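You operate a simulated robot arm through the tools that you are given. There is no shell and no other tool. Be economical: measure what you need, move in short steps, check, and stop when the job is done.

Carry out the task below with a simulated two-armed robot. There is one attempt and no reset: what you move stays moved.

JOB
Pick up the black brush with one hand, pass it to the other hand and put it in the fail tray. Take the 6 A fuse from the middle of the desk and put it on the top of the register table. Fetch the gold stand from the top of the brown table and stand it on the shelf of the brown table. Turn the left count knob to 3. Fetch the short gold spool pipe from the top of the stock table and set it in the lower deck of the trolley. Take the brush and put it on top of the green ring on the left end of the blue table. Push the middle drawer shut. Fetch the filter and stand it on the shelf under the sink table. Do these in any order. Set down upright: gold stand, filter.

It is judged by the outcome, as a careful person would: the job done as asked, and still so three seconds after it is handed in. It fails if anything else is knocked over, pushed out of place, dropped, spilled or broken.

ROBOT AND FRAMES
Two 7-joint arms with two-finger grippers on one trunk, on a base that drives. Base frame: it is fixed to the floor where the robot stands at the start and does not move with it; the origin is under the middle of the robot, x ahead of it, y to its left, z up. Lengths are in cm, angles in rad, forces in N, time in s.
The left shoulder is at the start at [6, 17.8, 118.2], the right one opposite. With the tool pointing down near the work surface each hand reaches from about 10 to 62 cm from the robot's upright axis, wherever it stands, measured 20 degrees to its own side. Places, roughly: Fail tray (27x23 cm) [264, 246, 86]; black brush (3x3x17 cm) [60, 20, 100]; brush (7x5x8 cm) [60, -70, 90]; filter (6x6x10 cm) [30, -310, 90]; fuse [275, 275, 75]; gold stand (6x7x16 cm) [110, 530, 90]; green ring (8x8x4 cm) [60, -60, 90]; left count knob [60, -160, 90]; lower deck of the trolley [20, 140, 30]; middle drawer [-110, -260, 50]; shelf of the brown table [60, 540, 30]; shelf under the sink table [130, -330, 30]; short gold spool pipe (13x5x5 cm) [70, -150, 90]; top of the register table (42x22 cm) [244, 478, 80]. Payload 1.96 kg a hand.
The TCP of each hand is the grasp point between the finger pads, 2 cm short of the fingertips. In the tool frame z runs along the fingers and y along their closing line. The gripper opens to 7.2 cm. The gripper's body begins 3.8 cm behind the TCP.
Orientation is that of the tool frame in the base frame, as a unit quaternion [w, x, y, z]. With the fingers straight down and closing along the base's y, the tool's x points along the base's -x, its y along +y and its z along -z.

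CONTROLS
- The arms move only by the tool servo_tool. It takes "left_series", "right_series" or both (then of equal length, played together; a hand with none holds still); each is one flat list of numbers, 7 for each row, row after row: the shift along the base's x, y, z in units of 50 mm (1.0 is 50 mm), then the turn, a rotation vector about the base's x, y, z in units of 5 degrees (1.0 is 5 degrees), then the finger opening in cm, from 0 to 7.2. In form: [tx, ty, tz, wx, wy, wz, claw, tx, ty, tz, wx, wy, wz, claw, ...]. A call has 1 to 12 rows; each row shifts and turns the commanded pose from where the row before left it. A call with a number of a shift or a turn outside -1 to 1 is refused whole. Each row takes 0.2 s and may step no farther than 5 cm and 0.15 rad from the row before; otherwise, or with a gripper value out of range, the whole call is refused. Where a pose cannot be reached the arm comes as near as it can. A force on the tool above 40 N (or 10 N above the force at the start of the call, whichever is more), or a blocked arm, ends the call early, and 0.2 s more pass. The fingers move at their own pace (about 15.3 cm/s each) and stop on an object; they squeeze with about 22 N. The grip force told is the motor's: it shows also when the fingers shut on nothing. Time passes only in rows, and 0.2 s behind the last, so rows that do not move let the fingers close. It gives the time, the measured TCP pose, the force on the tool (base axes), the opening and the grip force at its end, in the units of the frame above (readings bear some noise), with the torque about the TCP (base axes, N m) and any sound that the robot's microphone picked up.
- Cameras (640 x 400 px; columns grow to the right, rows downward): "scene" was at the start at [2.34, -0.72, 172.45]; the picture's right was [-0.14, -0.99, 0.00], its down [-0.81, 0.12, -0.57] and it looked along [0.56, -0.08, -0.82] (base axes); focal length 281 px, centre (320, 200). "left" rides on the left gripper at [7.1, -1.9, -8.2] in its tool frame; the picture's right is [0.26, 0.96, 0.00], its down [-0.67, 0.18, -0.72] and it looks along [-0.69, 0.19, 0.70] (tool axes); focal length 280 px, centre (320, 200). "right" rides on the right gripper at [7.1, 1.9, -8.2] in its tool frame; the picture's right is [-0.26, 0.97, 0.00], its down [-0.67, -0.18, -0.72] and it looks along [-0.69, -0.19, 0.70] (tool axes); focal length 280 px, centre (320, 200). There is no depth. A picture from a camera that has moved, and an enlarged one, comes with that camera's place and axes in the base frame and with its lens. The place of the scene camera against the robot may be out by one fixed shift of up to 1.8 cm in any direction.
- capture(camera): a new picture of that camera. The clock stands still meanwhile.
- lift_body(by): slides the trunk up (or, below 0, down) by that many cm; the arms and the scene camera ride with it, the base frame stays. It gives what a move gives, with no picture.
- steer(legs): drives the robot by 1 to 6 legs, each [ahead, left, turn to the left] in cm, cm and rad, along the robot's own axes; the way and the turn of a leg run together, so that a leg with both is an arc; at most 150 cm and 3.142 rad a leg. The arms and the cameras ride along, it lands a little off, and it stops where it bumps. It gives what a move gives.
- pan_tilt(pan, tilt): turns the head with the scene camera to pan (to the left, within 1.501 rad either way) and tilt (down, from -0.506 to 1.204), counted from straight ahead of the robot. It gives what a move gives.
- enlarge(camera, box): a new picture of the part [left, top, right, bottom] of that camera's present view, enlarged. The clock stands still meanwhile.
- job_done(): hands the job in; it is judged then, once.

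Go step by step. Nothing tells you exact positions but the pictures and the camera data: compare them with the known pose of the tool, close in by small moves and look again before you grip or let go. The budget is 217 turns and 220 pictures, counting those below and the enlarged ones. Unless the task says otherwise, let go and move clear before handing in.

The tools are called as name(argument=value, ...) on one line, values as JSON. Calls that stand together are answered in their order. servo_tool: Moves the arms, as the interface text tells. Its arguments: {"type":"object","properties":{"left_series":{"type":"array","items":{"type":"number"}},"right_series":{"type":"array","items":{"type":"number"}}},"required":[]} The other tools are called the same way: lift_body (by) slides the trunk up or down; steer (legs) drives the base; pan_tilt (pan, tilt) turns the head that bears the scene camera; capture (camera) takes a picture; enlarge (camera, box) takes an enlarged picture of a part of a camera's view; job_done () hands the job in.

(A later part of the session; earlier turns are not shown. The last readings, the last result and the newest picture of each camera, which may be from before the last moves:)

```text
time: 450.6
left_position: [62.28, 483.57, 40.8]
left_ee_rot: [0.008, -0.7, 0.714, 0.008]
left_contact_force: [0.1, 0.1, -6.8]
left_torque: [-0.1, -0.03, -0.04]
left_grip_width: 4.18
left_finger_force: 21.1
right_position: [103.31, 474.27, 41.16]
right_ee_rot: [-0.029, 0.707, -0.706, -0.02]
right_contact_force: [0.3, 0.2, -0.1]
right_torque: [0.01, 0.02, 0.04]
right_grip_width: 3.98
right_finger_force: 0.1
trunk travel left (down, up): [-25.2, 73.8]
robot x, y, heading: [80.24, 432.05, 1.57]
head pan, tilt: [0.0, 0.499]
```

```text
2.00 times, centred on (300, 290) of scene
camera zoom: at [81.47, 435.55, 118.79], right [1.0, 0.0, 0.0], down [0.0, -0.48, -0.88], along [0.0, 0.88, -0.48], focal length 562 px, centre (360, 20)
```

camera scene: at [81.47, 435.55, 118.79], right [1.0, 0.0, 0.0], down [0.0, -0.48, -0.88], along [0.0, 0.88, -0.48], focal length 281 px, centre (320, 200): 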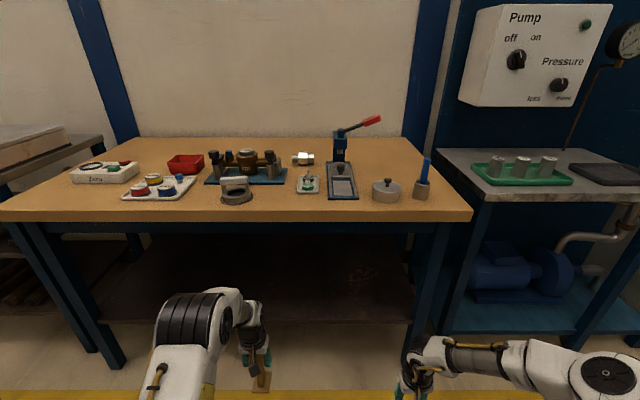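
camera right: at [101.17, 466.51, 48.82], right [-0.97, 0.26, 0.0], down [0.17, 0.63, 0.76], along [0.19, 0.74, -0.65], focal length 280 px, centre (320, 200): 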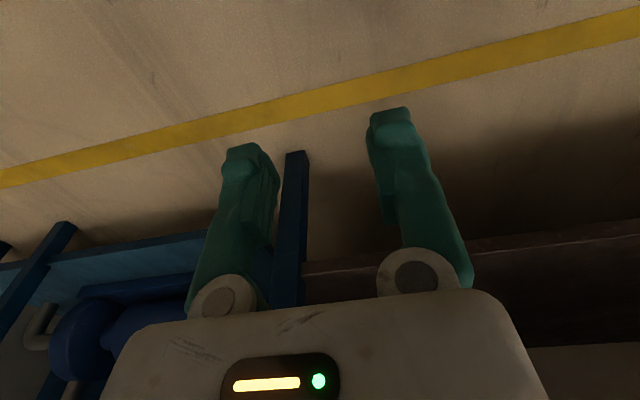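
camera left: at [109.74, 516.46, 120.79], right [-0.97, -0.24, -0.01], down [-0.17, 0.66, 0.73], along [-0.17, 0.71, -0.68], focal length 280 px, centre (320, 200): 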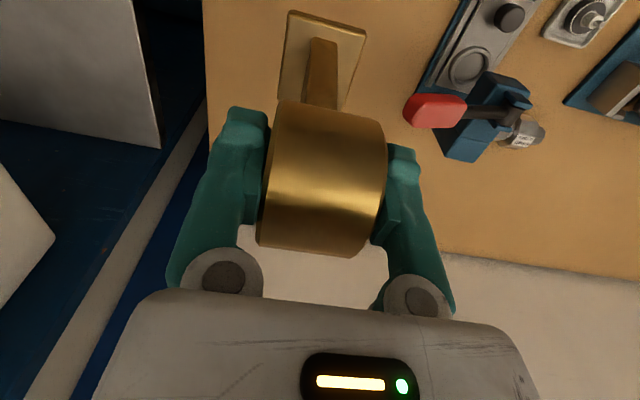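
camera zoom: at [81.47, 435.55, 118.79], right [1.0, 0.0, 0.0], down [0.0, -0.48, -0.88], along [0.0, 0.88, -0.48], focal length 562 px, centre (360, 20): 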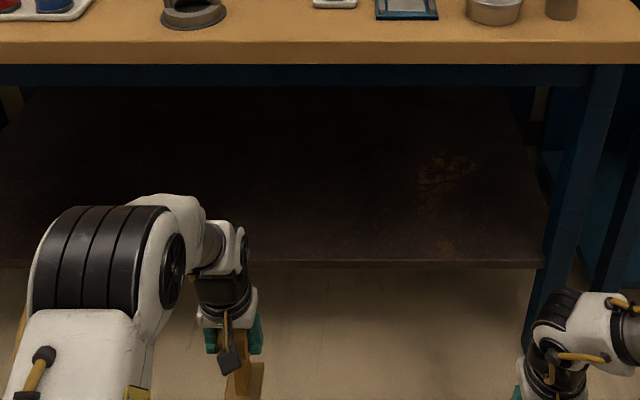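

The table's apron is too low for a vertical hand to go in above the shelf, so I'll set the stand on a free spot at the front of the table and regrip it with the hand horizontal. First raise and look for the free spot.

lift_body(by=40)

lift_body(by=24)

steer(legs=[[0, -11, 0], [10, 0, 0]])

pan_tilt(pan=0.0, tilt=0.7)

capture(camera="scene")

capture(camera="left")

```text
time: 454.5
left_position: [62.4, 483.61, 80.59]
left_ee_rot: [0.009, -0.7, 0.714, 0.008]
left_contact_force: [-0.5, 0.6, -7.8]
left_torque: [-0.08, 0.0, 0.02]
left_grip_width: 4.16
left_finger_force: 22.4
right_position: [103.37, 474.1, 81.02]
right_ee_rot: [-0.028, 0.708, -0.705, -0.018]
right_contact_force: [0.3, -0.9, -0.3]
right_torque: [0.01, -0.03, -0.03]
right_grip_width: 4.01
right_finger_force: 0.1
trunk travel left (down, up): [-65.2, 33.8]
robot x, y, heading: [80.42, 431.65, 1.571]
head pan, tilt: [0.0, 0.499]
```

```text
time: 457.0
left_position: [62.34, 483.67, 104.67]
left_ee_rot: [0.009, -0.701, 0.713, 0.008]
left_contact_force: [0.3, -0.6, -7.8]
left_torque: [-0.07, 0.02, 0.02]
left_grip_width: 4.2
left_finger_force: 22.2
right_position: [103.22, 474.28, 105.12]
right_ee_rot: [-0.029, 0.709, -0.705, -0.02]
right_contact_force: [-0.2, 1.1, -0.2]
right_torque: [-0.01, -0.02, 0.03]
right_grip_width: 3.99
right_finger_force: 0.0
trunk travel left (down, up): [-89.2, 9.8]
robot x, y, heading: [80.5, 432.06, 1.572]
head pan, tilt: [0.0, 0.499]
```

```text
time: 458.9
left_position: [73.62, 493.75, 104.81]
left_ee_rot: [0.01, -0.699, 0.715, 0.008]
left_contact_force: [-0.2, -0.5, -7.6]
left_torque: [-0.08, -0.02, 0.02]
left_grip_width: 4.16
left_finger_force: 21.9
right_position: [114.53, 484.19, 105.0]
right_ee_rot: [-0.029, 0.707, -0.706, -0.019]
right_contact_force: [0.3, -0.8, -0.3]
right_torque: [0.03, 0.0, 0.01]
right_grip_width: 4.0
right_finger_force: 0.1
trunk travel left (down, up): [-89.2, 9.8]
robot x, y, heading: [91.66, 441.93, 1.569]
head pan, tilt: [0.0, 0.499]
```

```text
time: 459.7
left_position: [73.65, 493.91, 104.64]
left_ee_rot: [0.009, -0.698, 0.716, 0.007]
left_contact_force: [-0.5, 0.5, -8.1]
left_torque: [-0.06, 0.01, 0.01]
left_grip_width: 4.15
left_finger_force: 21.7
right_position: [114.47, 484.34, 105.06]
right_ee_rot: [-0.028, 0.707, -0.706, -0.017]
right_contact_force: [0.2, -0.7, 0.0]
right_torque: [0.0, 0.0, 0.01]
right_grip_width: 4.0
right_finger_force: 0.0
trunk travel left (down, up): [-89.2, 9.8]
robot x, y, heading: [91.25, 442.02, 1.565]
head pan, tilt: [0.0, 0.7]
```

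```text
35 pictures are left
camera scene: at [92.57, 445.27, 181.02], right [1.0, 0.0, 0.0], down [0.0, -0.65, -0.76], along [0.0, 0.76, -0.65], focal length 281 px, centre (320, 200)
```

scene: 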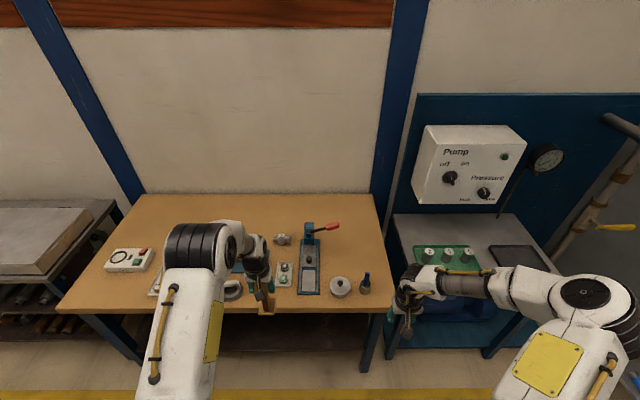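

```text
34 pictures are left
camera left: at [75.46, 486.58, 112.65], right [-0.97, -0.24, -0.01], down [-0.17, 0.66, 0.73], along [-0.17, 0.71, -0.68], focal length 280 px, centre (320, 200)
```

left: 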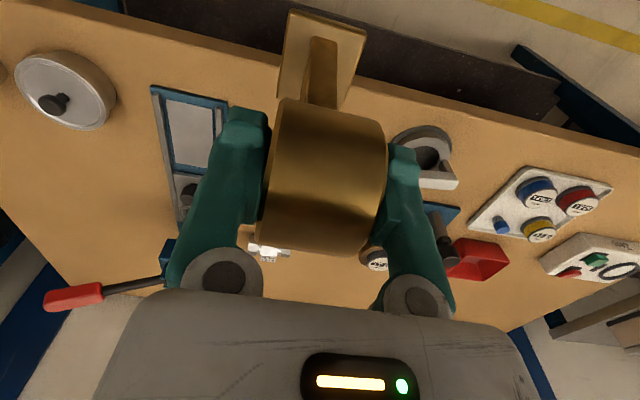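

Free spot at about (68,506). I move there and set the stand down.

steer(legs=[[8, 0, 0]])

servo_tool(left_series=[-0.57, 0.4, 0, 0, 0, 0, 3.5, -0.57, 0.44, 0, 0, 0, 0, 3.5, 0, 0, -0.5, 0, 0, 0, 3.5, 0, 0, -0.5, 0, 0, 0, 3.5, 0, 0, -0.5, 0, 0, 0, 3.5, 0, 0, -0.3, 0, 0, 0, 3.5, 0, 0, 0, 0, 0, 0, 3.5])

capture(camera="left")

```text
time: 460.7
left_position: [73.67, 501.7, 104.85]
left_ee_rot: [0.009, -0.699, 0.715, 0.008]
left_contact_force: [0.5, -0.3, -8.1]
left_torque: [-0.05, 0.04, 0.02]
left_grip_width: 4.18
left_finger_force: 22.0
right_position: [114.37, 492.14, 105.22]
right_ee_rot: [-0.029, 0.707, -0.706, -0.019]
right_contact_force: [-0.6, -0.1, -0.5]
right_torque: [0.02, -0.01, 0.02]
right_grip_width: 4.0
right_finger_force: 0.0
trunk travel left (down, up): [-89.2, 9.8]
robot x, y, heading: [91.34, 450.2, 1.568]
head pan, tilt: [0.0, 0.7]
```

```text
time: 462.3
left_position: [67.84, 506.04, 95.7]
left_ee_rot: [0.008, -0.699, 0.715, 0.008]
left_contact_force: [0.0, 0.1, -8.2]
left_torque: [-0.05, 0.0, -0.03]
left_grip_width: 4.17
left_finger_force: 22.0
right_position: [114.61, 492.26, 105.17]
right_ee_rot: [-0.029, 0.707, -0.707, -0.018]
right_contact_force: [0.5, 0.6, -0.9]
right_torque: [-0.02, 0.02, 0.02]
right_grip_width: 4.01
right_finger_force: 0.0
trunk travel left (down, up): [-89.2, 9.8]
robot x, y, heading: [91.4, 450.24, 1.568]
head pan, tilt: [0.0, 0.7]
```

```text
33 pictures are left
camera left: at [69.76, 498.72, 103.72], right [-0.97, -0.24, -0.01], down [-0.17, 0.66, 0.73], along [-0.17, 0.71, -0.68], focal length 280 px, centre (320, 200)
```

left: 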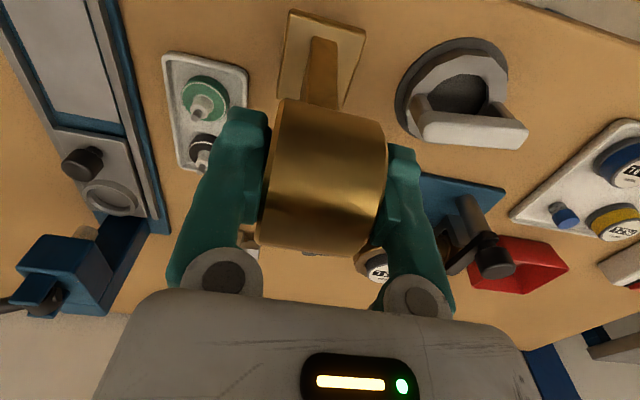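

servo_tool(left_series=[0, 0, -0.2, 0, 0, 0, 3.5, 0, 0, -0.1, 0, 0, 0, 3.5, 0, 0, -0.06, 0, 0, 0, 3.5, 0, 0, -0.06, 0, 0, 0, 3.5, 0, 0, -0.06, 0, 0, 0, 3.5, 0, 0, -0.06, 0, 0, 0, 3.5])

```text
time: 463.8
left_position: [67.91, 506.09, 93.57]
left_ee_rot: [0.014, -0.699, 0.715, 0.013]
left_contact_force: [0.1, -10.6, 21.8]
left_torque: [-0.26, -0.23, -0.02]
left_grip_width: 4.19
left_finger_force: 22.3
right_position: [114.78, 491.77, 105.24]
right_ee_rot: [-0.029, 0.707, -0.706, -0.02]
right_contact_force: [0.0, 0.0, 0.2]
right_torque: [0.0, -0.02, -0.01]
right_grip_width: 4.01
right_finger_force: 0.1
trunk travel left (down, up): [-89.2, 9.8]
robot x, y, heading: [91.57, 450.02, 1.565]
head pan, tilt: [0.0, 0.7]
stopped in row 6 (left hand): the force on the tool passed its limit at 42 N (the readings are from after the stop); the commanded pose is now the measured one
```

servo_tool(left_series=[0, 0, 0.03, 0, 0, 0, 5, 0, 0, 0, 0, 0, 0, 6.5, 0, 0, 0, 0, 0, 0, 7.2, 0, 0, 0.4, 0, 0, 0, 7.2, 0, 0, 0.7, 0, 0, 0, 7.2, 0, 0, 0.7, 0, 0, 0, 7.2])

steer(legs=[[-22, 0, 0]])

servo_tool(left_series=[0, 0, 0, 1, 0, 0, 7.2, 0, 0, 0, 1, 0, 0, 7.2, 0, 0, 0, 1, 0, 0, 7.2, 0, 0, 0, 1, 0, 0, 7.2, 0, 0, 0, 1, 0, 0, 7.2, 0, 0, 0, 1, 0, 0, 7.2, 0, 0, 0, 1, 0, 0, 7.2, 0, 0, 0, 1, 0, 0, 7.2, 0, 0, 0, 1, 0, 0, 7.2, 0, 0, 0, 1, 0, 0, 7.2, 0, 0, 0, 1, 0, 0, 7.2, 0, 0, 0, 1, 0, 0, 7.2])

servo_tool(left_series=[0, 0, -0.2, 1, 0, 0, 7.2, 0, 0, -0.2, 1, 0, 0, 7.2, 0, 0, -0.2, 1, 0, 0, 7.2, 0, 0, -0.2, 1, 0, 0, 7.2, 0, 0, -0.2, 1, 0, 0, 7.2, 0, 0, -0.2, 1, 0, 0, 7.2])

capture(camera="scene")

```text
time: 465.2
left_position: [67.67, 506.51, 102.7]
left_ee_rot: [0.011, -0.7, 0.714, 0.011]
left_contact_force: [-0.8, -0.2, 0.4]
left_torque: [0.02, 0.0, 0.02]
left_grip_width: 7.21
left_finger_force: 0.0
right_position: [114.59, 492.29, 105.05]
right_ee_rot: [-0.029, 0.707, -0.706, -0.018]
right_contact_force: [-0.2, 0.9, -0.5]
right_torque: [0.01, -0.01, 0.0]
right_grip_width: 4.0
right_finger_force: 0.0
trunk travel left (down, up): [-89.2, 9.8]
robot x, y, heading: [91.39, 450.44, 1.565]
head pan, tilt: [0.0, 0.7]
```

```text
time: 466.9
left_position: [67.51, 484.67, 102.56]
left_ee_rot: [0.011, -0.699, 0.715, 0.011]
left_contact_force: [-0.2, 0.1, -0.3]
left_torque: [0.0, 0.01, 0.0]
left_grip_width: 7.21
left_finger_force: 0.1
right_position: [114.49, 470.56, 105.11]
right_ee_rot: [-0.029, 0.707, -0.706, -0.019]
right_contact_force: [-1.0, -0.2, 0.8]
right_torque: [-0.01, -0.01, 0.04]
right_grip_width: 3.98
right_finger_force: 0.0
trunk travel left (down, up): [-89.2, 9.8]
robot x, y, heading: [91.65, 428.51, 1.57]
head pan, tilt: [0.0, 0.7]
```

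```text
time: 469.5
left_position: [67.65, 484.58, 102.67]
left_ee_rot: [0.36, -0.6, 0.612, 0.367]
left_contact_force: [-0.1, -0.6, -0.2]
left_torque: [-0.01, 0.02, -0.02]
left_grip_width: 7.21
left_finger_force: 0.1
right_position: [114.46, 470.4, 105.01]
right_ee_rot: [-0.029, 0.707, -0.706, -0.019]
right_contact_force: [0.3, -0.7, 0.0]
right_torque: [0.01, -0.03, 0.0]
right_grip_width: 4.02
right_finger_force: 0.0
trunk travel left (down, up): [-89.2, 9.8]
robot x, y, heading: [91.11, 428.92, 1.567]
head pan, tilt: [0.0, 0.7]
```

```text
time: 470.9
left_position: [67.7, 484.61, 96.69]
left_ee_rot: [0.503, -0.486, 0.496, 0.514]
left_contact_force: [-0.5, -0.5, -0.5]
left_torque: [-0.02, 0.02, -0.01]
left_grip_width: 7.21
left_finger_force: 0.0
right_position: [114.44, 470.5, 105.07]
right_ee_rot: [0.029, -0.707, 0.707, 0.019]
right_contact_force: [0.5, 0.8, 0.2]
right_torque: [-0.01, 0.01, 0.01]
right_grip_width: 4.0
right_finger_force: 0.1
trunk travel left (down, up): [-89.2, 9.8]
robot x, y, heading: [91.03, 428.23, 1.566]
head pan, tilt: [0.0, 0.7]
```

```text
32 pictures are left
camera scene: at [92.56, 431.19, 181.03], right [1.0, 0.0, 0.0], down [0.0, -0.64, -0.76], along [0.0, 0.76, -0.64], focal length 281 px, centre (320, 200)
```

scene: 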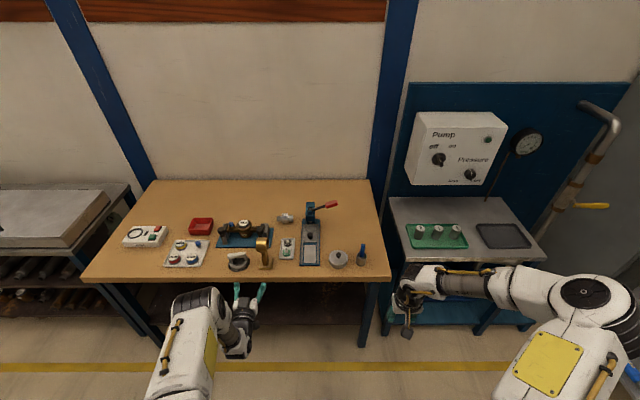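

servo_tool(left_series=[0, 0, -0.3, 0, 0, 0, 7.2, 0, 0, -0.3, 0, 0, 0, 7.2])

steer(legs=[[12, 0, 0]])

capture(camera="left")

enlarge(camera="scene", box=[200, 210, 340, 310])

```text
time: 471.5
left_position: [67.64, 484.62, 93.64]
left_ee_rot: [0.503, -0.487, 0.497, 0.513]
left_contact_force: [0.2, -0.5, 0.0]
left_torque: [-0.02, -0.04, 0.0]
left_grip_width: 7.2
left_finger_force: 0.0
right_position: [114.5, 470.39, 105.25]
right_ee_rot: [-0.029, 0.707, -0.706, -0.019]
right_contact_force: [-0.3, 0.7, -1.2]
right_torque: [-0.02, -0.01, 0.02]
right_grip_width: 4.0
right_finger_force: 0.1
trunk travel left (down, up): [-89.2, 9.8]
robot x, y, heading: [91.23, 428.41, 1.568]
head pan, tilt: [0.0, 0.7]
```

```text
time: 472.8
left_position: [67.59, 496.51, 93.64]
left_ee_rot: [0.503, -0.486, 0.496, 0.514]
left_contact_force: [-1.1, -0.1, -1.2]
left_torque: [-0.03, 0.01, -0.02]
left_grip_width: 7.21
left_finger_force: 0.0
right_position: [114.46, 482.28, 105.18]
right_ee_rot: [-0.029, 0.707, -0.706, -0.02]
right_contact_force: [0.8, -0.2, -0.5]
right_torque: [0.02, 0.03, -0.04]
right_grip_width: 4.01
right_finger_force: 0.0
trunk travel left (down, up): [-89.2, 9.8]
robot x, y, heading: [91.23, 440.16, 1.575]
head pan, tilt: [0.0, 0.7]
```

```text
31 pictures are left
camera left: at [69.55, 488.48, 86.27], right [-0.97, 0.01, -0.24], down [-0.17, -0.74, 0.65], along [-0.17, 0.68, 0.72], focal length 280 px, centre (320, 200)
```

left: 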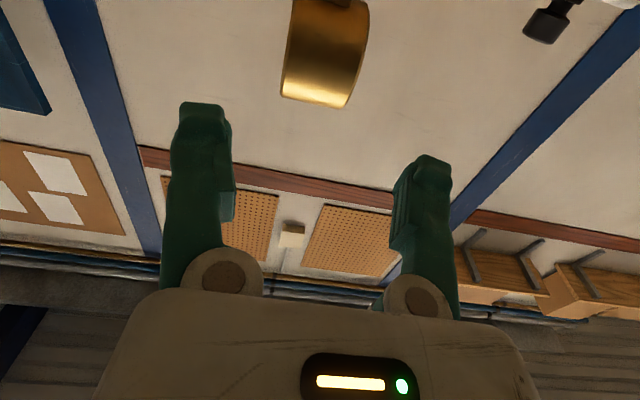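

```text
4.00 times, centred on (270, 260) of scene
camera zoom: at [92.6, 443.0, 181.03], right [1.0, 0.0, 0.0], down [0.0, -0.64, -0.77], along [0.0, 0.77, -0.64], focal length 1123 px, centre (520, -40)
```

zoom: 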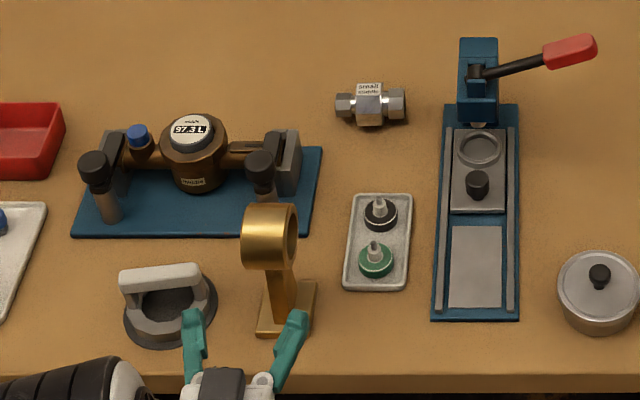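

servo_tool(left_series=[-0.03, 0.5, 0, 0, 0, 0, 7.2, 0, 0.5, 0, 0, 0, 0, 7.2, 0, 0.5, 0, 0, 0, 0, 7.2, 0, 0.42, 0, 0, 0, 0, 7.2, 0, 0, 0, 0, 0, 0, 7.2])

capture(camera="left")

```text
time: 473.9
left_position: [65.98, 511.78, 103.95]
left_ee_rot: [0.532, -0.437, 0.462, 0.559]
left_contact_force: [-0.2, 0.4, 0.6]
left_torque: [-0.02, -0.01, -0.01]
left_grip_width: 7.18
left_finger_force: 0.0
right_position: [114.47, 482.26, 105.14]
right_ee_rot: [-0.029, 0.707, -0.706, -0.018]
right_contact_force: [0.2, 0.3, 0.4]
right_torque: [0.02, -0.02, 0.01]
right_grip_width: 3.97
right_finger_force: 0.1
trunk travel left (down, up): [-89.2, 9.8]
robot x, y, heading: [91.39, 440.67, 1.566]
head pan, tilt: [0.0, 0.7]
stopped in row 5 (left hand): the arm was blocked; the commanded pose is now the measured one
```

```text
29 pictures are left
camera left: at [67.7, 505.13, 95.35], right [-0.98, 0.04, -0.21], down [-0.15, -0.83, 0.53], along [-0.15, 0.55, 0.82], focal length 280 px, centre (320, 200)
```

left: 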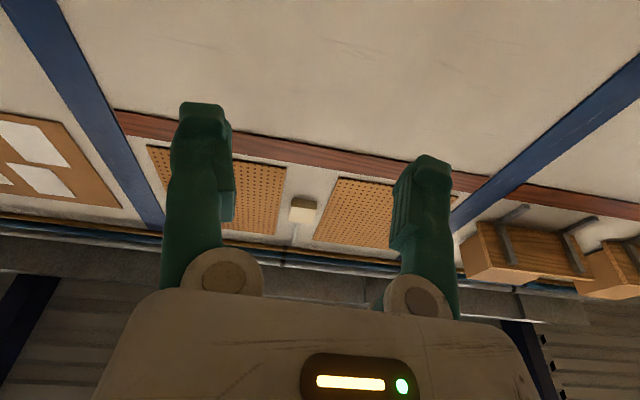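

enlarge(camera="scene", box=[180, 200, 340, 320])

```text
3.33 times, centred on (260, 260) of scene
camera zoom: at [92.62, 443.16, 181.02], right [1.0, 0.0, 0.0], down [0.0, -0.64, -0.76], along [0.0, 0.76, -0.64], focal length 936 px, centre (520, 0)
```

zoom: 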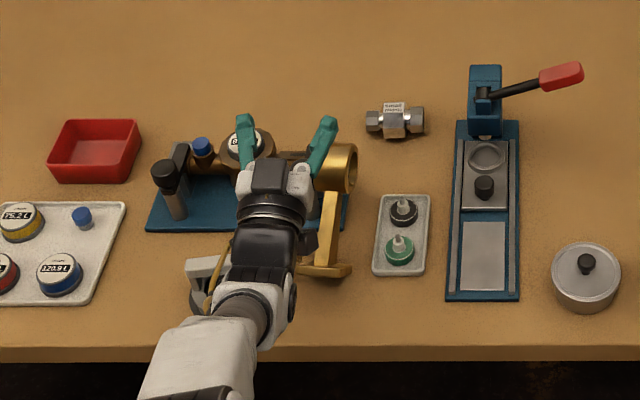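

enlarge(camera="scene", box=[235, 225, 299, 275])

```text
8.00 times, centred on (267, 250) of scene
camera zoom: at [92.62, 443.16, 181.02], right [1.0, 0.0, 0.0], down [0.0, -0.64, -0.76], along [0.0, 0.76, -0.64], focal length 2246 px, centre (744, -200)
```

zoom: 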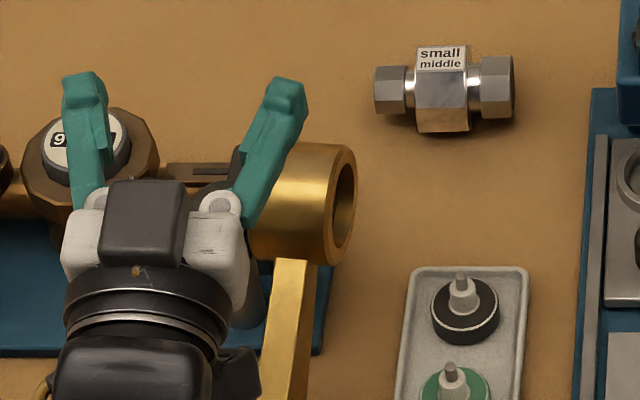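

The arm flicked past its reach and pushed the stand, which now leans. I hold still for one step to see whether it is at rest.

servo_tool(left_series=[0, 0, 0, 0, 0, 0, 7.2])

enlarge(camera="scene", box=[220, 215, 316, 290])

```text
time: 474.3
left_position: [65.97, 511.73, 103.95]
left_ee_rot: [0.531, -0.438, 0.461, 0.56]
left_contact_force: [0.1, 0.3, 0.0]
left_torque: [-0.02, 0.0, -0.02]
left_grip_width: 7.22
left_finger_force: 0.1
right_position: [114.56, 482.39, 105.15]
right_ee_rot: [-0.029, 0.707, -0.707, -0.018]
right_contact_force: [0.1, 0.1, 0.1]
right_torque: [-0.02, 0.03, -0.01]
right_grip_width: 4.01
right_finger_force: 0.0
trunk travel left (down, up): [-89.2, 9.8]
robot x, y, heading: [91.25, 440.61, 1.572]
head pan, tilt: [0.0, 0.7]
```

```text
5.33 times, centred on (268, 252) of scene
camera zoom: at [92.6, 443.15, 181.02], right [1.0, 0.0, 0.0], down [0.0, -0.64, -0.76], along [0.0, 0.76, -0.64], focal length 1497 px, centre (597, -80)
```

zoom: 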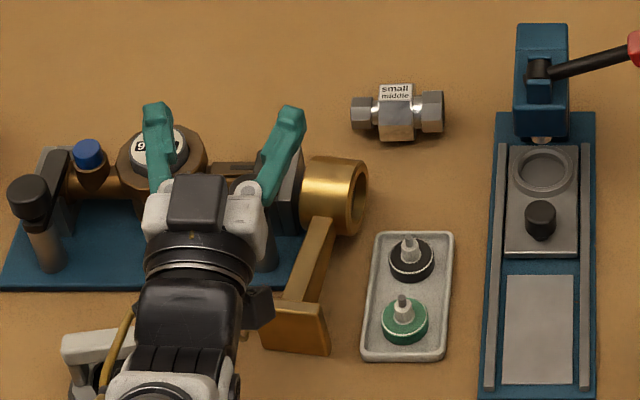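

The stand has toppled onto its back, ring away from me — nothing else seems moved. Conveniently, gripping its post with a vertical hand and then pitching the hand forward will stand it upright. I back off and point the left tool down again.

steer(legs=[[-20, 0, 0]])

servo_tool(left_series=[0, 0, 0.2, -1, 0, 0, 7.2, 0, 0, 0.2, -1, 0, 0, 7.2, 0, 0, 0, -1, 0, 0, 7.2, 0, 0, 0, -1, 0, 0, 7.2, 0, 0, 0, -1, 0, 0, 7.2, 0, 0, 0, -1, 0, 0, 7.2, 0, 0, 0, -1, 0, 0, 7.2, 0, 0, 0, -1, 0, 0, 7.2, 0, 0, 0, -1, 0, 0, 7.2, 0, 0, 0, -1, 0, 0, 7.2, 0, 0, 0, -1, 0, 0, 7.2, 0, 0, 0, -1, 0, 0, 7.2])

servo_tool(left_series=[0, 0, 0, -1, 0, 0, 7.2, 0, 0, 0, -1, 0, 0, 7.2, 0, 0, 0, -1, 0, 0, 7.2, 0, 0, 0, -1, 0, 0, 7.2, 0, 0, 0, -1, 0, 0, 7.2, 0, 0, 0, -1, 0, 0, 7.2, 0, 0, 0, -1, 0, 0, 7.2])

capture(camera="left")

```text
time: 476.1
left_position: [72.78, 500.14, 104.16]
left_ee_rot: [0.551, -0.42, 0.477, 0.541]
left_contact_force: [-0.8, 0.2, 0.4]
left_torque: [0.01, 0.06, 0.01]
left_grip_width: 7.21
left_finger_force: 0.2
right_position: [119.14, 467.23, 105.08]
right_ee_rot: [0.029, -0.681, 0.732, 0.018]
right_contact_force: [1.3, -0.5, -0.2]
right_torque: [-0.01, 0.01, 0.01]
right_grip_width: 4.02
right_finger_force: 0.1
trunk travel left (down, up): [-89.2, 9.8]
robot x, y, heading: [92.99, 426.69, 1.496]
head pan, tilt: [0.0, 0.7]
stopped in leg 1: the robot was blocked; the commanded pose is now the measured one
```

```text
time: 478.7
left_position: [72.74, 499.91, 106.06]
left_ee_rot: [0.267, -0.64, 0.683, 0.23]
left_contact_force: [-0.4, -0.8, -0.1]
left_torque: [0.01, -0.03, -0.02]
left_grip_width: 7.2
left_finger_force: 0.0
right_position: [119.0, 467.1, 105.14]
right_ee_rot: [0.03, -0.68, 0.732, 0.017]
right_contact_force: [0.0, -0.3, -0.2]
right_torque: [-0.02, 0.0, 0.01]
right_grip_width: 4.0
right_finger_force: 0.1
trunk travel left (down, up): [-89.2, 9.8]
robot x, y, heading: [92.91, 427.05, 1.498]
head pan, tilt: [0.0, 0.7]
```

```text
time: 480.3
left_position: [73.02, 497.85, 106.19]
left_ee_rot: [0.138, -0.679, 0.716, 0.092]
left_contact_force: [0.3, -0.4, -0.3]
left_torque: [0.01, -0.03, 0.01]
left_grip_width: 7.18
left_finger_force: 0.1
left hand out of reach, approached as far as the arm can: row 4, 6, 7
right_position: [118.89, 467.0, 105.21]
right_ee_rot: [0.03, -0.681, 0.732, 0.017]
right_contact_force: [0.7, -0.1, 1.0]
right_torque: [0.0, -0.01, -0.01]
right_grip_width: 3.98
right_finger_force: 0.0
trunk travel left (down, up): [-89.2, 9.8]
robot x, y, heading: [92.92, 427.03, 1.494]
head pan, tilt: [0.0, 0.7]
```

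```text
25 pictures are left
camera left: at [74.3, 488.32, 111.83], right [-0.97, -0.19, -0.14], down [-0.21, 0.42, 0.88], along [-0.11, 0.89, -0.45], focal length 280 px, centre (320, 200)
```

left: 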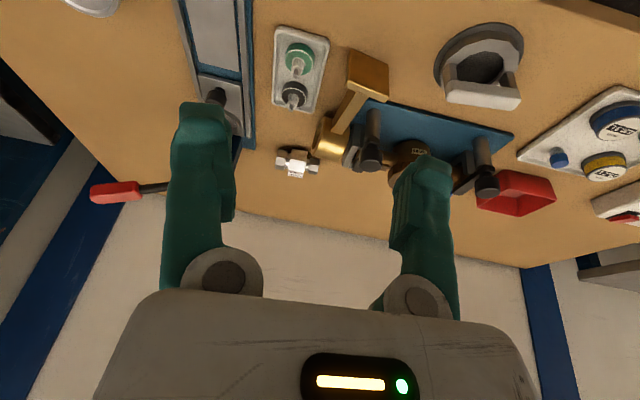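

steer(legs=[[2, 0, 0], [0, 0, 0.075]])

servo_tool(left_series=[0, -0.8, 0, -0.7, 0, 0, 7.2, 0, -0.8, 0, -0.7, 0, 0, 7.2, 0, -0.6, 0, -0.7, 0, 0, 7.2, 0, 0, 0, -0.7, 0, 0, 7.2, 0, 0, 0, -0.5, 0, 0, 7.2])

steer(legs=[[20, 0, 0]])

capture(camera="left")

```text
time: 481.5
left_position: [68.17, 497.85, 106.38]
left_ee_rot: [-0.134, 0.705, -0.689, -0.098]
left_contact_force: [0.5, -1.2, -0.2]
left_torque: [-0.01, 0.02, -0.01]
left_grip_width: 7.21
left_finger_force: 0.1
right_position: [116.13, 470.72, 105.18]
right_ee_rot: [-0.029, 0.708, -0.706, -0.019]
right_contact_force: [0.5, -1.1, -0.4]
right_torque: [0.03, -0.03, -0.02]
right_grip_width: 4.01
right_finger_force: 0.1
trunk travel left (down, up): [-89.2, 9.8]
robot x, y, heading: [92.95, 428.35, 1.564]
head pan, tilt: [0.0, 0.7]
```

```text
time: 482.7
left_position: [68.06, 486.98, 106.38]
left_ee_rot: [-0.032, 0.717, -0.696, 0.003]
left_contact_force: [-0.2, -0.7, -0.1]
left_torque: [-0.02, 0.02, -0.02]
left_grip_width: 7.19
left_finger_force: 0.1
right_position: [116.16, 470.98, 105.09]
right_ee_rot: [-0.029, 0.707, -0.706, -0.018]
right_contact_force: [0.0, 0.0, 0.3]
right_torque: [0.0, -0.01, 0.01]
right_grip_width: 3.97
right_finger_force: 0.1
trunk travel left (down, up): [-89.2, 9.8]
robot x, y, heading: [92.81, 428.39, 1.572]
head pan, tilt: [0.0, 0.7]
```

```text
time: 484.3
left_position: [68.14, 507.24, 106.43]
left_ee_rot: [-0.033, 0.717, -0.696, 0.003]
left_contact_force: [0.3, -0.6, 0.1]
left_torque: [-0.02, 0.03, 0.0]
left_grip_width: 7.19
left_finger_force: 0.0
right_position: [116.07, 491.11, 105.12]
right_ee_rot: [-0.03, 0.707, -0.706, -0.018]
right_contact_force: [0.1, -0.7, -0.4]
right_torque: [0.03, -0.04, -0.01]
right_grip_width: 3.99
right_finger_force: 0.0
trunk travel left (down, up): [-89.2, 9.8]
robot x, y, heading: [93.34, 449.15, 1.568]
head pan, tilt: [0.0, 0.7]
```

```text
24 pictures are left
camera left: at [70.01, 499.87, 114.36], right [-0.96, -0.29, -0.06], down [-0.24, 0.64, 0.73], along [-0.17, 0.71, -0.68], focal length 280 px, centre (320, 200)
```

left: 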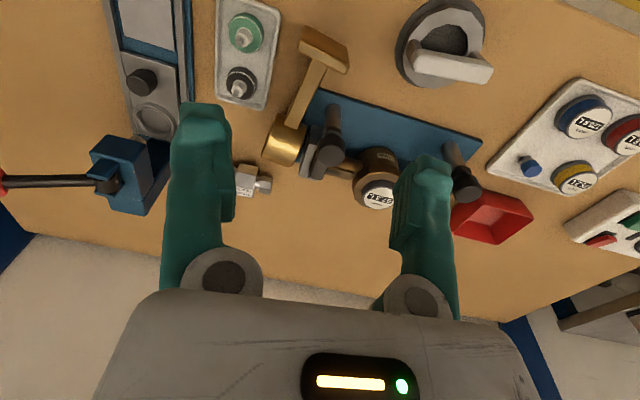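

I'll grip the post near its base, slide the stand forward clear of the meter board, then regrip near the ring. Moving above the post near the base now.

servo_tool(left_series=[0.05, 0.4, -0.3, -0.5, 0.57, -0.6, 5, 0.05, 0.4, -0.6, 0, 0, -0.7, 5, 0, 0.4, -0.6, 0, 0, -0.6, 5, 0, 0, -0.5, 0, 0, 0, 5, 0, 0, 0, 0, 0, 0, 5])

capture(camera="left")

```text
time: 485.5
left_position: [68.26, 509.14, 102.6]
left_ee_rot: [0.0, -0.698, 0.716, 0.001]
left_contact_force: [0.3, 1.1, 0.3]
left_torque: [0.01, 0.0, -0.01]
left_grip_width: 5.01
left_finger_force: 0.0
left hand out of reach, approached as far as the arm can: row 2, 3
right_position: [116.15, 491.13, 105.12]
right_ee_rot: [-0.029, 0.708, -0.706, -0.018]
right_contact_force: [0.2, -0.7, 0.4]
right_torque: [0.01, 0.0, -0.02]
right_grip_width: 4.0
right_finger_force: 0.1
trunk travel left (down, up): [-89.2, 9.8]
robot x, y, heading: [92.68, 449.24, 1.571]
head pan, tilt: [0.0, 0.7]
```

```text
23 pictures are left
camera left: at [70.26, 502.01, 110.61], right [-0.97, -0.24, 0.0], down [-0.17, 0.68, 0.72], along [-0.17, 0.7, -0.7], focal length 280 px, centre (320, 200)
```

left: 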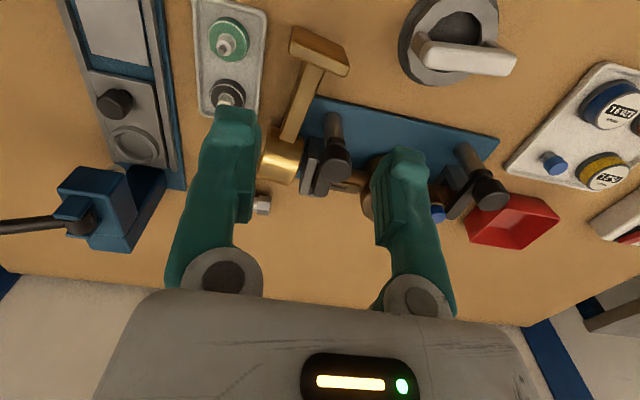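

servo_tool(left_series=[0, -0.8, 0, 0, 0, 0, 5])

steer(legs=[[8, 0, 0]])

servo_tool(left_series=[0.08, 0, -0.5, 0, 0, -0.63, 5, 0, 0, -0.7, 0, 0, -0.63, 5, 0, 0, -0.7, 0, 0, 0, 5, 0, 0, -0.4, 0, 0, 0, 5, 0, 0, 0, 0, 0, 0, 5])

capture(camera="left")

```text
time: 485.9
left_position: [68.35, 504.95, 102.56]
left_ee_rot: [0.001, -0.699, 0.715, 0.001]
left_contact_force: [-1.0, -0.5, -0.3]
left_torque: [0.01, 0.02, 0.02]
left_grip_width: 5.0
left_finger_force: 0.1
right_position: [116.03, 491.07, 105.26]
right_ee_rot: [-0.029, 0.707, -0.706, -0.019]
right_contact_force: [1.1, -0.1, -0.3]
right_torque: [0.0, 0.02, -0.01]
right_grip_width: 3.99
right_finger_force: 0.0
trunk travel left (down, up): [-89.2, 9.8]
robot x, y, heading: [93.09, 449.29, 1.571]
head pan, tilt: [0.0, 0.7]
```

```text
time: 487.0
left_position: [68.43, 512.98, 102.68]
left_ee_rot: [0.001, -0.7, 0.715, 0.002]
left_contact_force: [-0.6, -0.7, 0.2]
left_torque: [-0.02, 0.0, 0.0]
left_grip_width: 5.02
left_finger_force: 0.0
right_position: [116.12, 498.96, 105.2]
right_ee_rot: [-0.029, 0.708, -0.705, -0.018]
right_contact_force: [-0.4, 0.3, -0.7]
right_torque: [0.03, 0.0, -0.01]
right_grip_width: 4.0
right_finger_force: 0.0
trunk travel left (down, up): [-89.2, 9.8]
robot x, y, heading: [92.64, 456.85, 1.569]
head pan, tilt: [0.0, 0.7]
```

```text
time: 488.2
left_position: [68.61, 513.16, 90.89]
left_ee_rot: [0.001, -0.659, 0.753, 0.0]
left_contact_force: [0.9, 0.1, -0.7]
left_torque: [0.0, 0.0, 0.01]
left_grip_width: 5.0
left_finger_force: 0.0
right_position: [116.19, 499.11, 105.05]
right_ee_rot: [-0.029, 0.708, -0.706, -0.018]
right_contact_force: [-1.1, -0.7, 0.9]
right_torque: [-0.02, -0.03, 0.02]
right_grip_width: 3.99
right_finger_force: 0.1
trunk travel left (down, up): [-89.2, 9.8]
robot x, y, heading: [92.74, 457.08, 1.568]
head pan, tilt: [0.0, 0.7]
```

```text
22 pictures are left
camera left: at [69.82, 505.89, 99.07], right [-0.99, -0.13, 0.0], down [-0.09, 0.69, 0.72], along [-0.09, 0.71, -0.7], focal length 280 px, centre (320, 200)
```

left: 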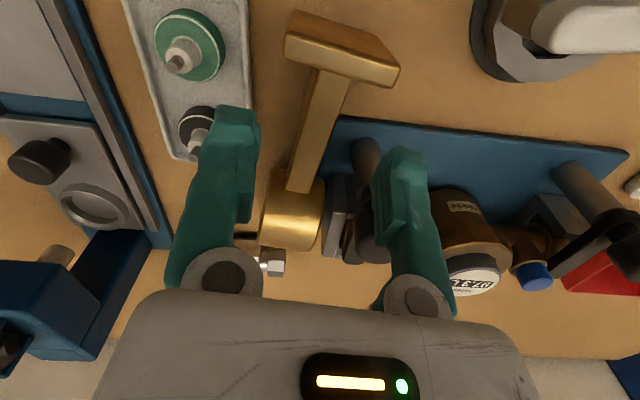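

servo_tool(left_series=[-0.09, 0.12, -0.5, 0, 0, 0, 5, 0, 0, -0.5, 0, 0, 0, 5, 0, 0, -0.34, 0, 0, 0, 5, 0, 0, 0, 0, 0, 0, 5])

capture(camera="left")

```text
time: 489.2
left_position: [68.17, 513.67, 86.85]
left_ee_rot: [0.0, -0.659, 0.752, 0.001]
left_contact_force: [0.3, -0.1, 0.0]
left_torque: [-0.02, 0.0, -0.02]
left_grip_width: 4.97
left_finger_force: 0.1
left hand out of reach, approached as far as the arm can: row 2, 3
right_position: [116.17, 499.22, 105.11]
right_ee_rot: [-0.029, 0.708, -0.705, -0.018]
right_contact_force: [0.3, -0.1, -0.1]
right_torque: [0.01, 0.01, -0.02]
right_grip_width: 4.02
right_finger_force: 0.1
trunk travel left (down, up): [-89.2, 9.8]
robot x, y, heading: [93.01, 456.8, 1.57]
head pan, tilt: [0.0, 0.7]
```

```text
21 pictures are left
camera left: at [69.36, 506.43, 95.0], right [-0.99, -0.13, 0.0], down [-0.09, 0.69, 0.72], along [-0.09, 0.71, -0.7], focal length 280 px, centre (320, 200)
```

left: 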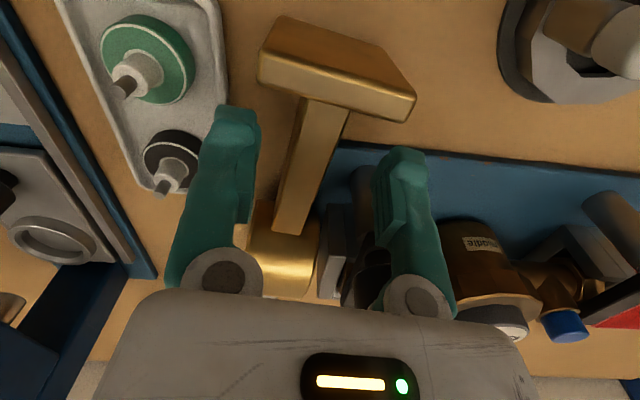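

lift_body(by=-2.5)

servo_tool(left_series=[0, 0, 0, 0, 0, 0, 2.5, 0, 0, 0, 0, 0, 0, 1, 0, 0, 0, 0, 0, 0, 1, 0, 0, 0, 0, 0, 0, 1])

capture(camera="left")

```text
time: 489.9
left_position: [68.27, 513.75, 84.43]
left_ee_rot: [0.0, -0.659, 0.752, 0.001]
left_contact_force: [0.1, -0.4, -0.4]
left_torque: [-0.01, 0.01, 0.0]
left_grip_width: 4.99
left_finger_force: 0.0
right_position: [116.07, 499.12, 102.62]
right_ee_rot: [-0.029, 0.707, -0.706, -0.018]
right_contact_force: [0.1, 0.3, -0.7]
right_torque: [0.0, 0.02, -0.03]
right_grip_width: 4.0
right_finger_force: 0.1
trunk travel left (down, up): [-86.7, 12.3]
robot x, y, heading: [92.84, 457.16, 1.571]
head pan, tilt: [0.0, 0.7]
```

```text
time: 490.9
left_position: [68.29, 513.63, 84.44]
left_ee_rot: [0.0, -0.659, 0.752, 0.0]
left_contact_force: [1.1, -2.4, 0.4]
left_torque: [-0.1, -0.04, -0.06]
left_grip_width: 1.75
left_finger_force: 22.4
right_position: [116.13, 499.22, 102.55]
right_ee_rot: [-0.029, 0.708, -0.706, -0.018]
right_contact_force: [0.2, 0.0, -0.9]
right_torque: [0.02, 0.02, 0.0]
right_grip_width: 3.98
right_finger_force: 0.2
trunk travel left (down, up): [-86.7, 12.3]
robot x, y, heading: [92.92, 457.02, 1.571]
head pan, tilt: [0.0, 0.7]
```

```text
20 pictures are left
camera left: at [69.38, 506.42, 92.49], right [-0.99, -0.13, 0.0], down [-0.09, 0.69, 0.72], along [-0.09, 0.71, -0.7], focal length 280 px, centre (320, 200)
```

left: 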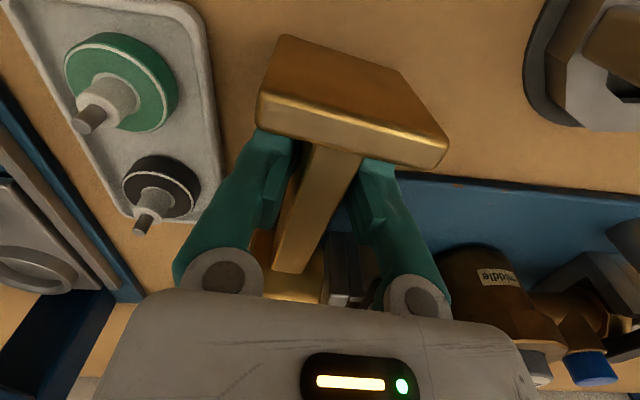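

servo_tool(left_series=[0, -0.25, 0.02, 0, 0, 0, 1, 0, -0.3, 0, 0, 0, 0, 1, 0, -0.3, 0, 0, 0, 0, 1, 0, -0.3, 0, 0, 0, 0, 1, 0, -0.25, 0, 0, 0, 0, 1, 0, 0, 0, 0, 0, 0, 1])

enlarge(camera="scene", box=[180, 200, 340, 320])

```text
time: 492.3
left_position: [68.25, 506.75, 84.52]
left_ee_rot: [-0.001, -0.658, 0.753, 0.0]
left_contact_force: [-0.1, 0.5, 0.6]
left_torque: [-0.2, 0.06, 0.0]
left_grip_width: 1.75
left_finger_force: 22.1
right_position: [116.06, 499.25, 102.57]
right_ee_rot: [-0.029, 0.708, -0.705, -0.018]
right_contact_force: [-0.5, -0.2, 0.0]
right_torque: [0.0, 0.04, 0.03]
right_grip_width: 3.98
right_finger_force: 0.0
trunk travel left (down, up): [-86.7, 12.3]
robot x, y, heading: [93.01, 457.24, 1.569]
head pan, tilt: [0.0, 0.7]
```

```text
3.33 times, centred on (260, 260) of scene
camera zoom: at [94.16, 460.09, 178.52], right [1.0, 0.0, 0.0], down [0.0, -0.65, -0.76], along [0.0, 0.76, -0.65], focal length 936 px, centre (520, 0)
```

zoom: 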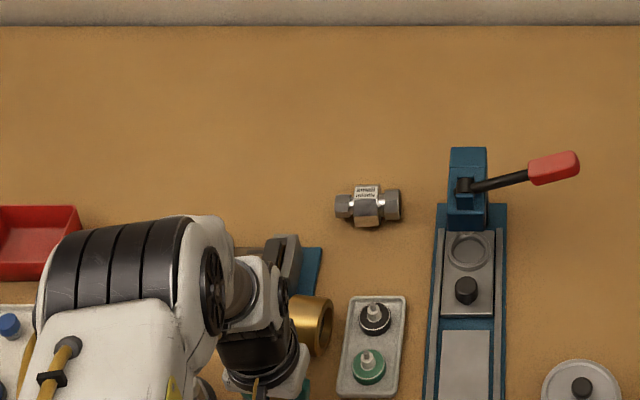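

Now regrip further along the post, nearer the ring.

servo_tool(left_series=[0, 0, 0, 0, 0, 0, 3.6, 0, 0, 0, 0, 0, 0, 3.6, 0.05, 0.42, 0, 0, 0, 0, 3.6, 0.05, 0.42, 0, 0, 0, 0, 3.6, 0, 0, 0, 0, 0, 0, 3.6])

capture(camera="left")

```text
time: 493.5
left_position: [68.86, 510.85, 84.36]
left_ee_rot: [0.002, -0.659, 0.752, 0.001]
left_contact_force: [-0.2, 0.5, 0.5]
left_torque: [0.01, -0.02, -0.02]
left_grip_width: 3.58
left_finger_force: 0.1
right_position: [116.02, 499.17, 102.47]
right_ee_rot: [-0.029, 0.707, -0.706, -0.017]
right_contact_force: [-0.4, -0.4, -0.1]
right_torque: [0.0, -0.02, -0.02]
right_grip_width: 4.03
right_finger_force: 0.1
trunk travel left (down, up): [-86.7, 12.3]
robot x, y, heading: [92.7, 457.12, 1.572]
head pan, tilt: [0.0, 0.7]
```

```text
18 pictures are left
camera left: at [69.95, 503.44, 92.54], right [-0.99, -0.13, 0.0], down [-0.09, 0.69, 0.72], along [-0.09, 0.71, -0.7], focal length 280 px, centre (320, 200)
```

left: 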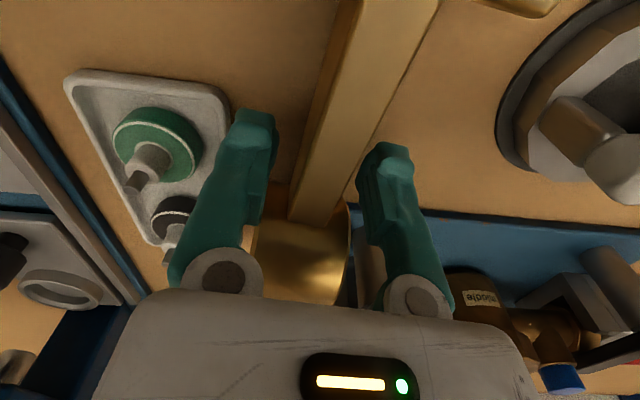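

servo_tool(left_series=[0, 0, 0, 0, 0, 0, 1, 0, 0, 0, 0, 0, 0, 1, 0, 0, 0, 0, 0, 0, 1, 0, 0, 0.3, 0, 0, 0, 1, 0, 0, 0.6, 0, 0, 0, 1, 0, 0, 0.8, 0, 0, 0, 1, 0, -0.1, 0.8, 0, 0, 0, 1])

capture(camera="left")

```text
time: 495.1
left_position: [68.68, 510.57, 96.96]
left_ee_rot: [0.0, -0.659, 0.752, -0.001]
left_contact_force: [-0.1, -0.3, -7.3]
left_torque: [0.12, -0.01, 0.02]
left_grip_width: 1.78
left_finger_force: 21.7
right_position: [116.07, 499.12, 102.61]
right_ee_rot: [-0.029, 0.708, -0.705, -0.018]
right_contact_force: [-0.1, 0.7, 0.1]
right_torque: [0.04, 0.02, 0.03]
right_grip_width: 4.03
right_finger_force: 0.1
trunk travel left (down, up): [-86.7, 12.3]
robot x, y, heading: [93.18, 457.07, 1.567]
head pan, tilt: [0.0, 0.7]
```

```text
17 pictures are left
camera left: at [69.88, 503.14, 105.1], right [-0.99, -0.13, 0.0], down [-0.09, 0.69, 0.72], along [-0.09, 0.71, -0.7], focal length 280 px, centre (320, 200)
```

left: 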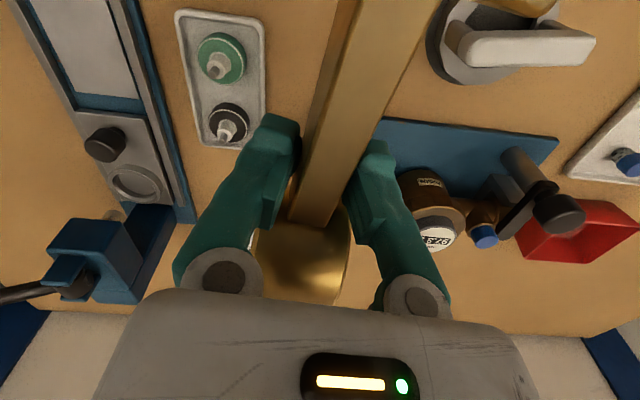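

Stand is held near its balance point. I back off, straighten the yaw and pitch the hand forward so the stand becomes upright.

steer(legs=[[-25, 0, 0]])

servo_tool(left_series=[0, 0, 0, 0, 0, 0.75, 0.6, 0, 0, 0, 0, 0, 0.75, 0.6, 0, 0, 0, 1, 0, 0, 0.6, 0, 0, 0, 1, 0, 0, 0.6, 0, 0, 0, 1, 0, 0, 0.6, 0, 0, 0, 1, 0, 0, 0.6, 0, 0, 0, 1, 0, 0, 0.6, 0, 0, 0, 1, 0, 0, 0.6, 0, 0, 0, 1, 0, 0, 0.6, 0, 0, 0, 1, 0, 0, 0.6, 0, 0, 0, 1, 0, 0, 0.6, 0, 0, 0, 1, 0, 0, 0.6])

servo_tool(left_series=[0, 0, 0, 1, 0, 0, 0.6, 0, 0, 0, 1, 0, 0, 0.6, 0, 0, 0, 1, 0, 0, 0.6, 0, 0, 0, 1, 0, 0, 0.6, 0, 0, 0, 1, 0, 0, 0.6, 0, 0, 0, 1, 0, 0, 0.6, 0, 0, 0, 1, 0, 0, 0.6, 0, 0, 0, 1, 0, 0, 0.6])

enlarge(camera="scene", box=[160, 200, 400, 400])

```text
time: 496.9
left_position: [68.6, 485.11, 96.78]
left_ee_rot: [0.0, -0.659, 0.752, 0.0]
left_contact_force: [0.3, -0.6, -7.4]
left_torque: [0.16, -0.01, 0.0]
left_grip_width: 1.75
left_finger_force: 22.0
right_position: [115.93, 473.83, 102.6]
right_ee_rot: [-0.029, 0.708, -0.705, -0.017]
right_contact_force: [0.1, 0.3, -0.7]
right_torque: [-0.01, -0.01, -0.03]
right_grip_width: 3.99
right_finger_force: 0.0
trunk travel left (down, up): [-86.7, 12.3]
robot x, y, heading: [93.21, 431.46, 1.569]
head pan, tilt: [0.0, 0.7]
```

```text
time: 499.6
left_position: [68.54, 485.09, 96.89]
left_ee_rot: [-0.299, 0.641, -0.64, -0.299]
left_contact_force: [0.2, 0.6, -8.2]
left_torque: [0.04, 0.05, 0.0]
left_grip_width: 1.76
left_finger_force: 22.3
right_position: [115.95, 473.8, 102.56]
right_ee_rot: [-0.029, 0.708, -0.705, -0.018]
right_contact_force: [0.3, 0.3, 0.2]
right_torque: [0.02, 0.01, 0.01]
right_grip_width: 4.01
right_finger_force: 0.1
trunk travel left (down, up): [-86.7, 12.3]
robot x, y, heading: [92.87, 431.82, 1.569]
head pan, tilt: [0.0, 0.7]
```

```text
time: 501.4
left_position: [68.56, 485.04, 96.99]
left_ee_rot: [0.5, -0.5, 0.499, 0.5]
left_contact_force: [-0.2, -0.1, -7.3]
left_torque: [-0.06, 0.01, 0.0]
left_grip_width: 1.75
left_finger_force: 21.9
right_position: [115.84, 473.71, 102.64]
right_ee_rot: [-0.029, 0.708, -0.705, -0.018]
right_contact_force: [0.5, 0.2, 1.0]
right_torque: [0.0, 0.01, -0.01]
right_grip_width: 3.98
right_finger_force: 0.1
trunk travel left (down, up): [-86.7, 12.3]
robot x, y, heading: [93.36, 431.89, 1.57]
head pan, tilt: [0.0, 0.7]
```

```text
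2.00 times, centred on (280, 300) of scene
camera zoom: at [94.14, 434.6, 178.52], right [1.0, 0.0, 0.0], down [0.0, -0.64, -0.76], along [0.0, 0.76, -0.64], focal length 562 px, centre (400, 0)
```

zoom: 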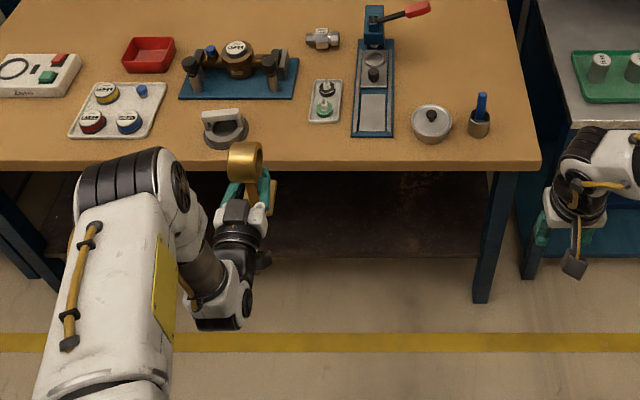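

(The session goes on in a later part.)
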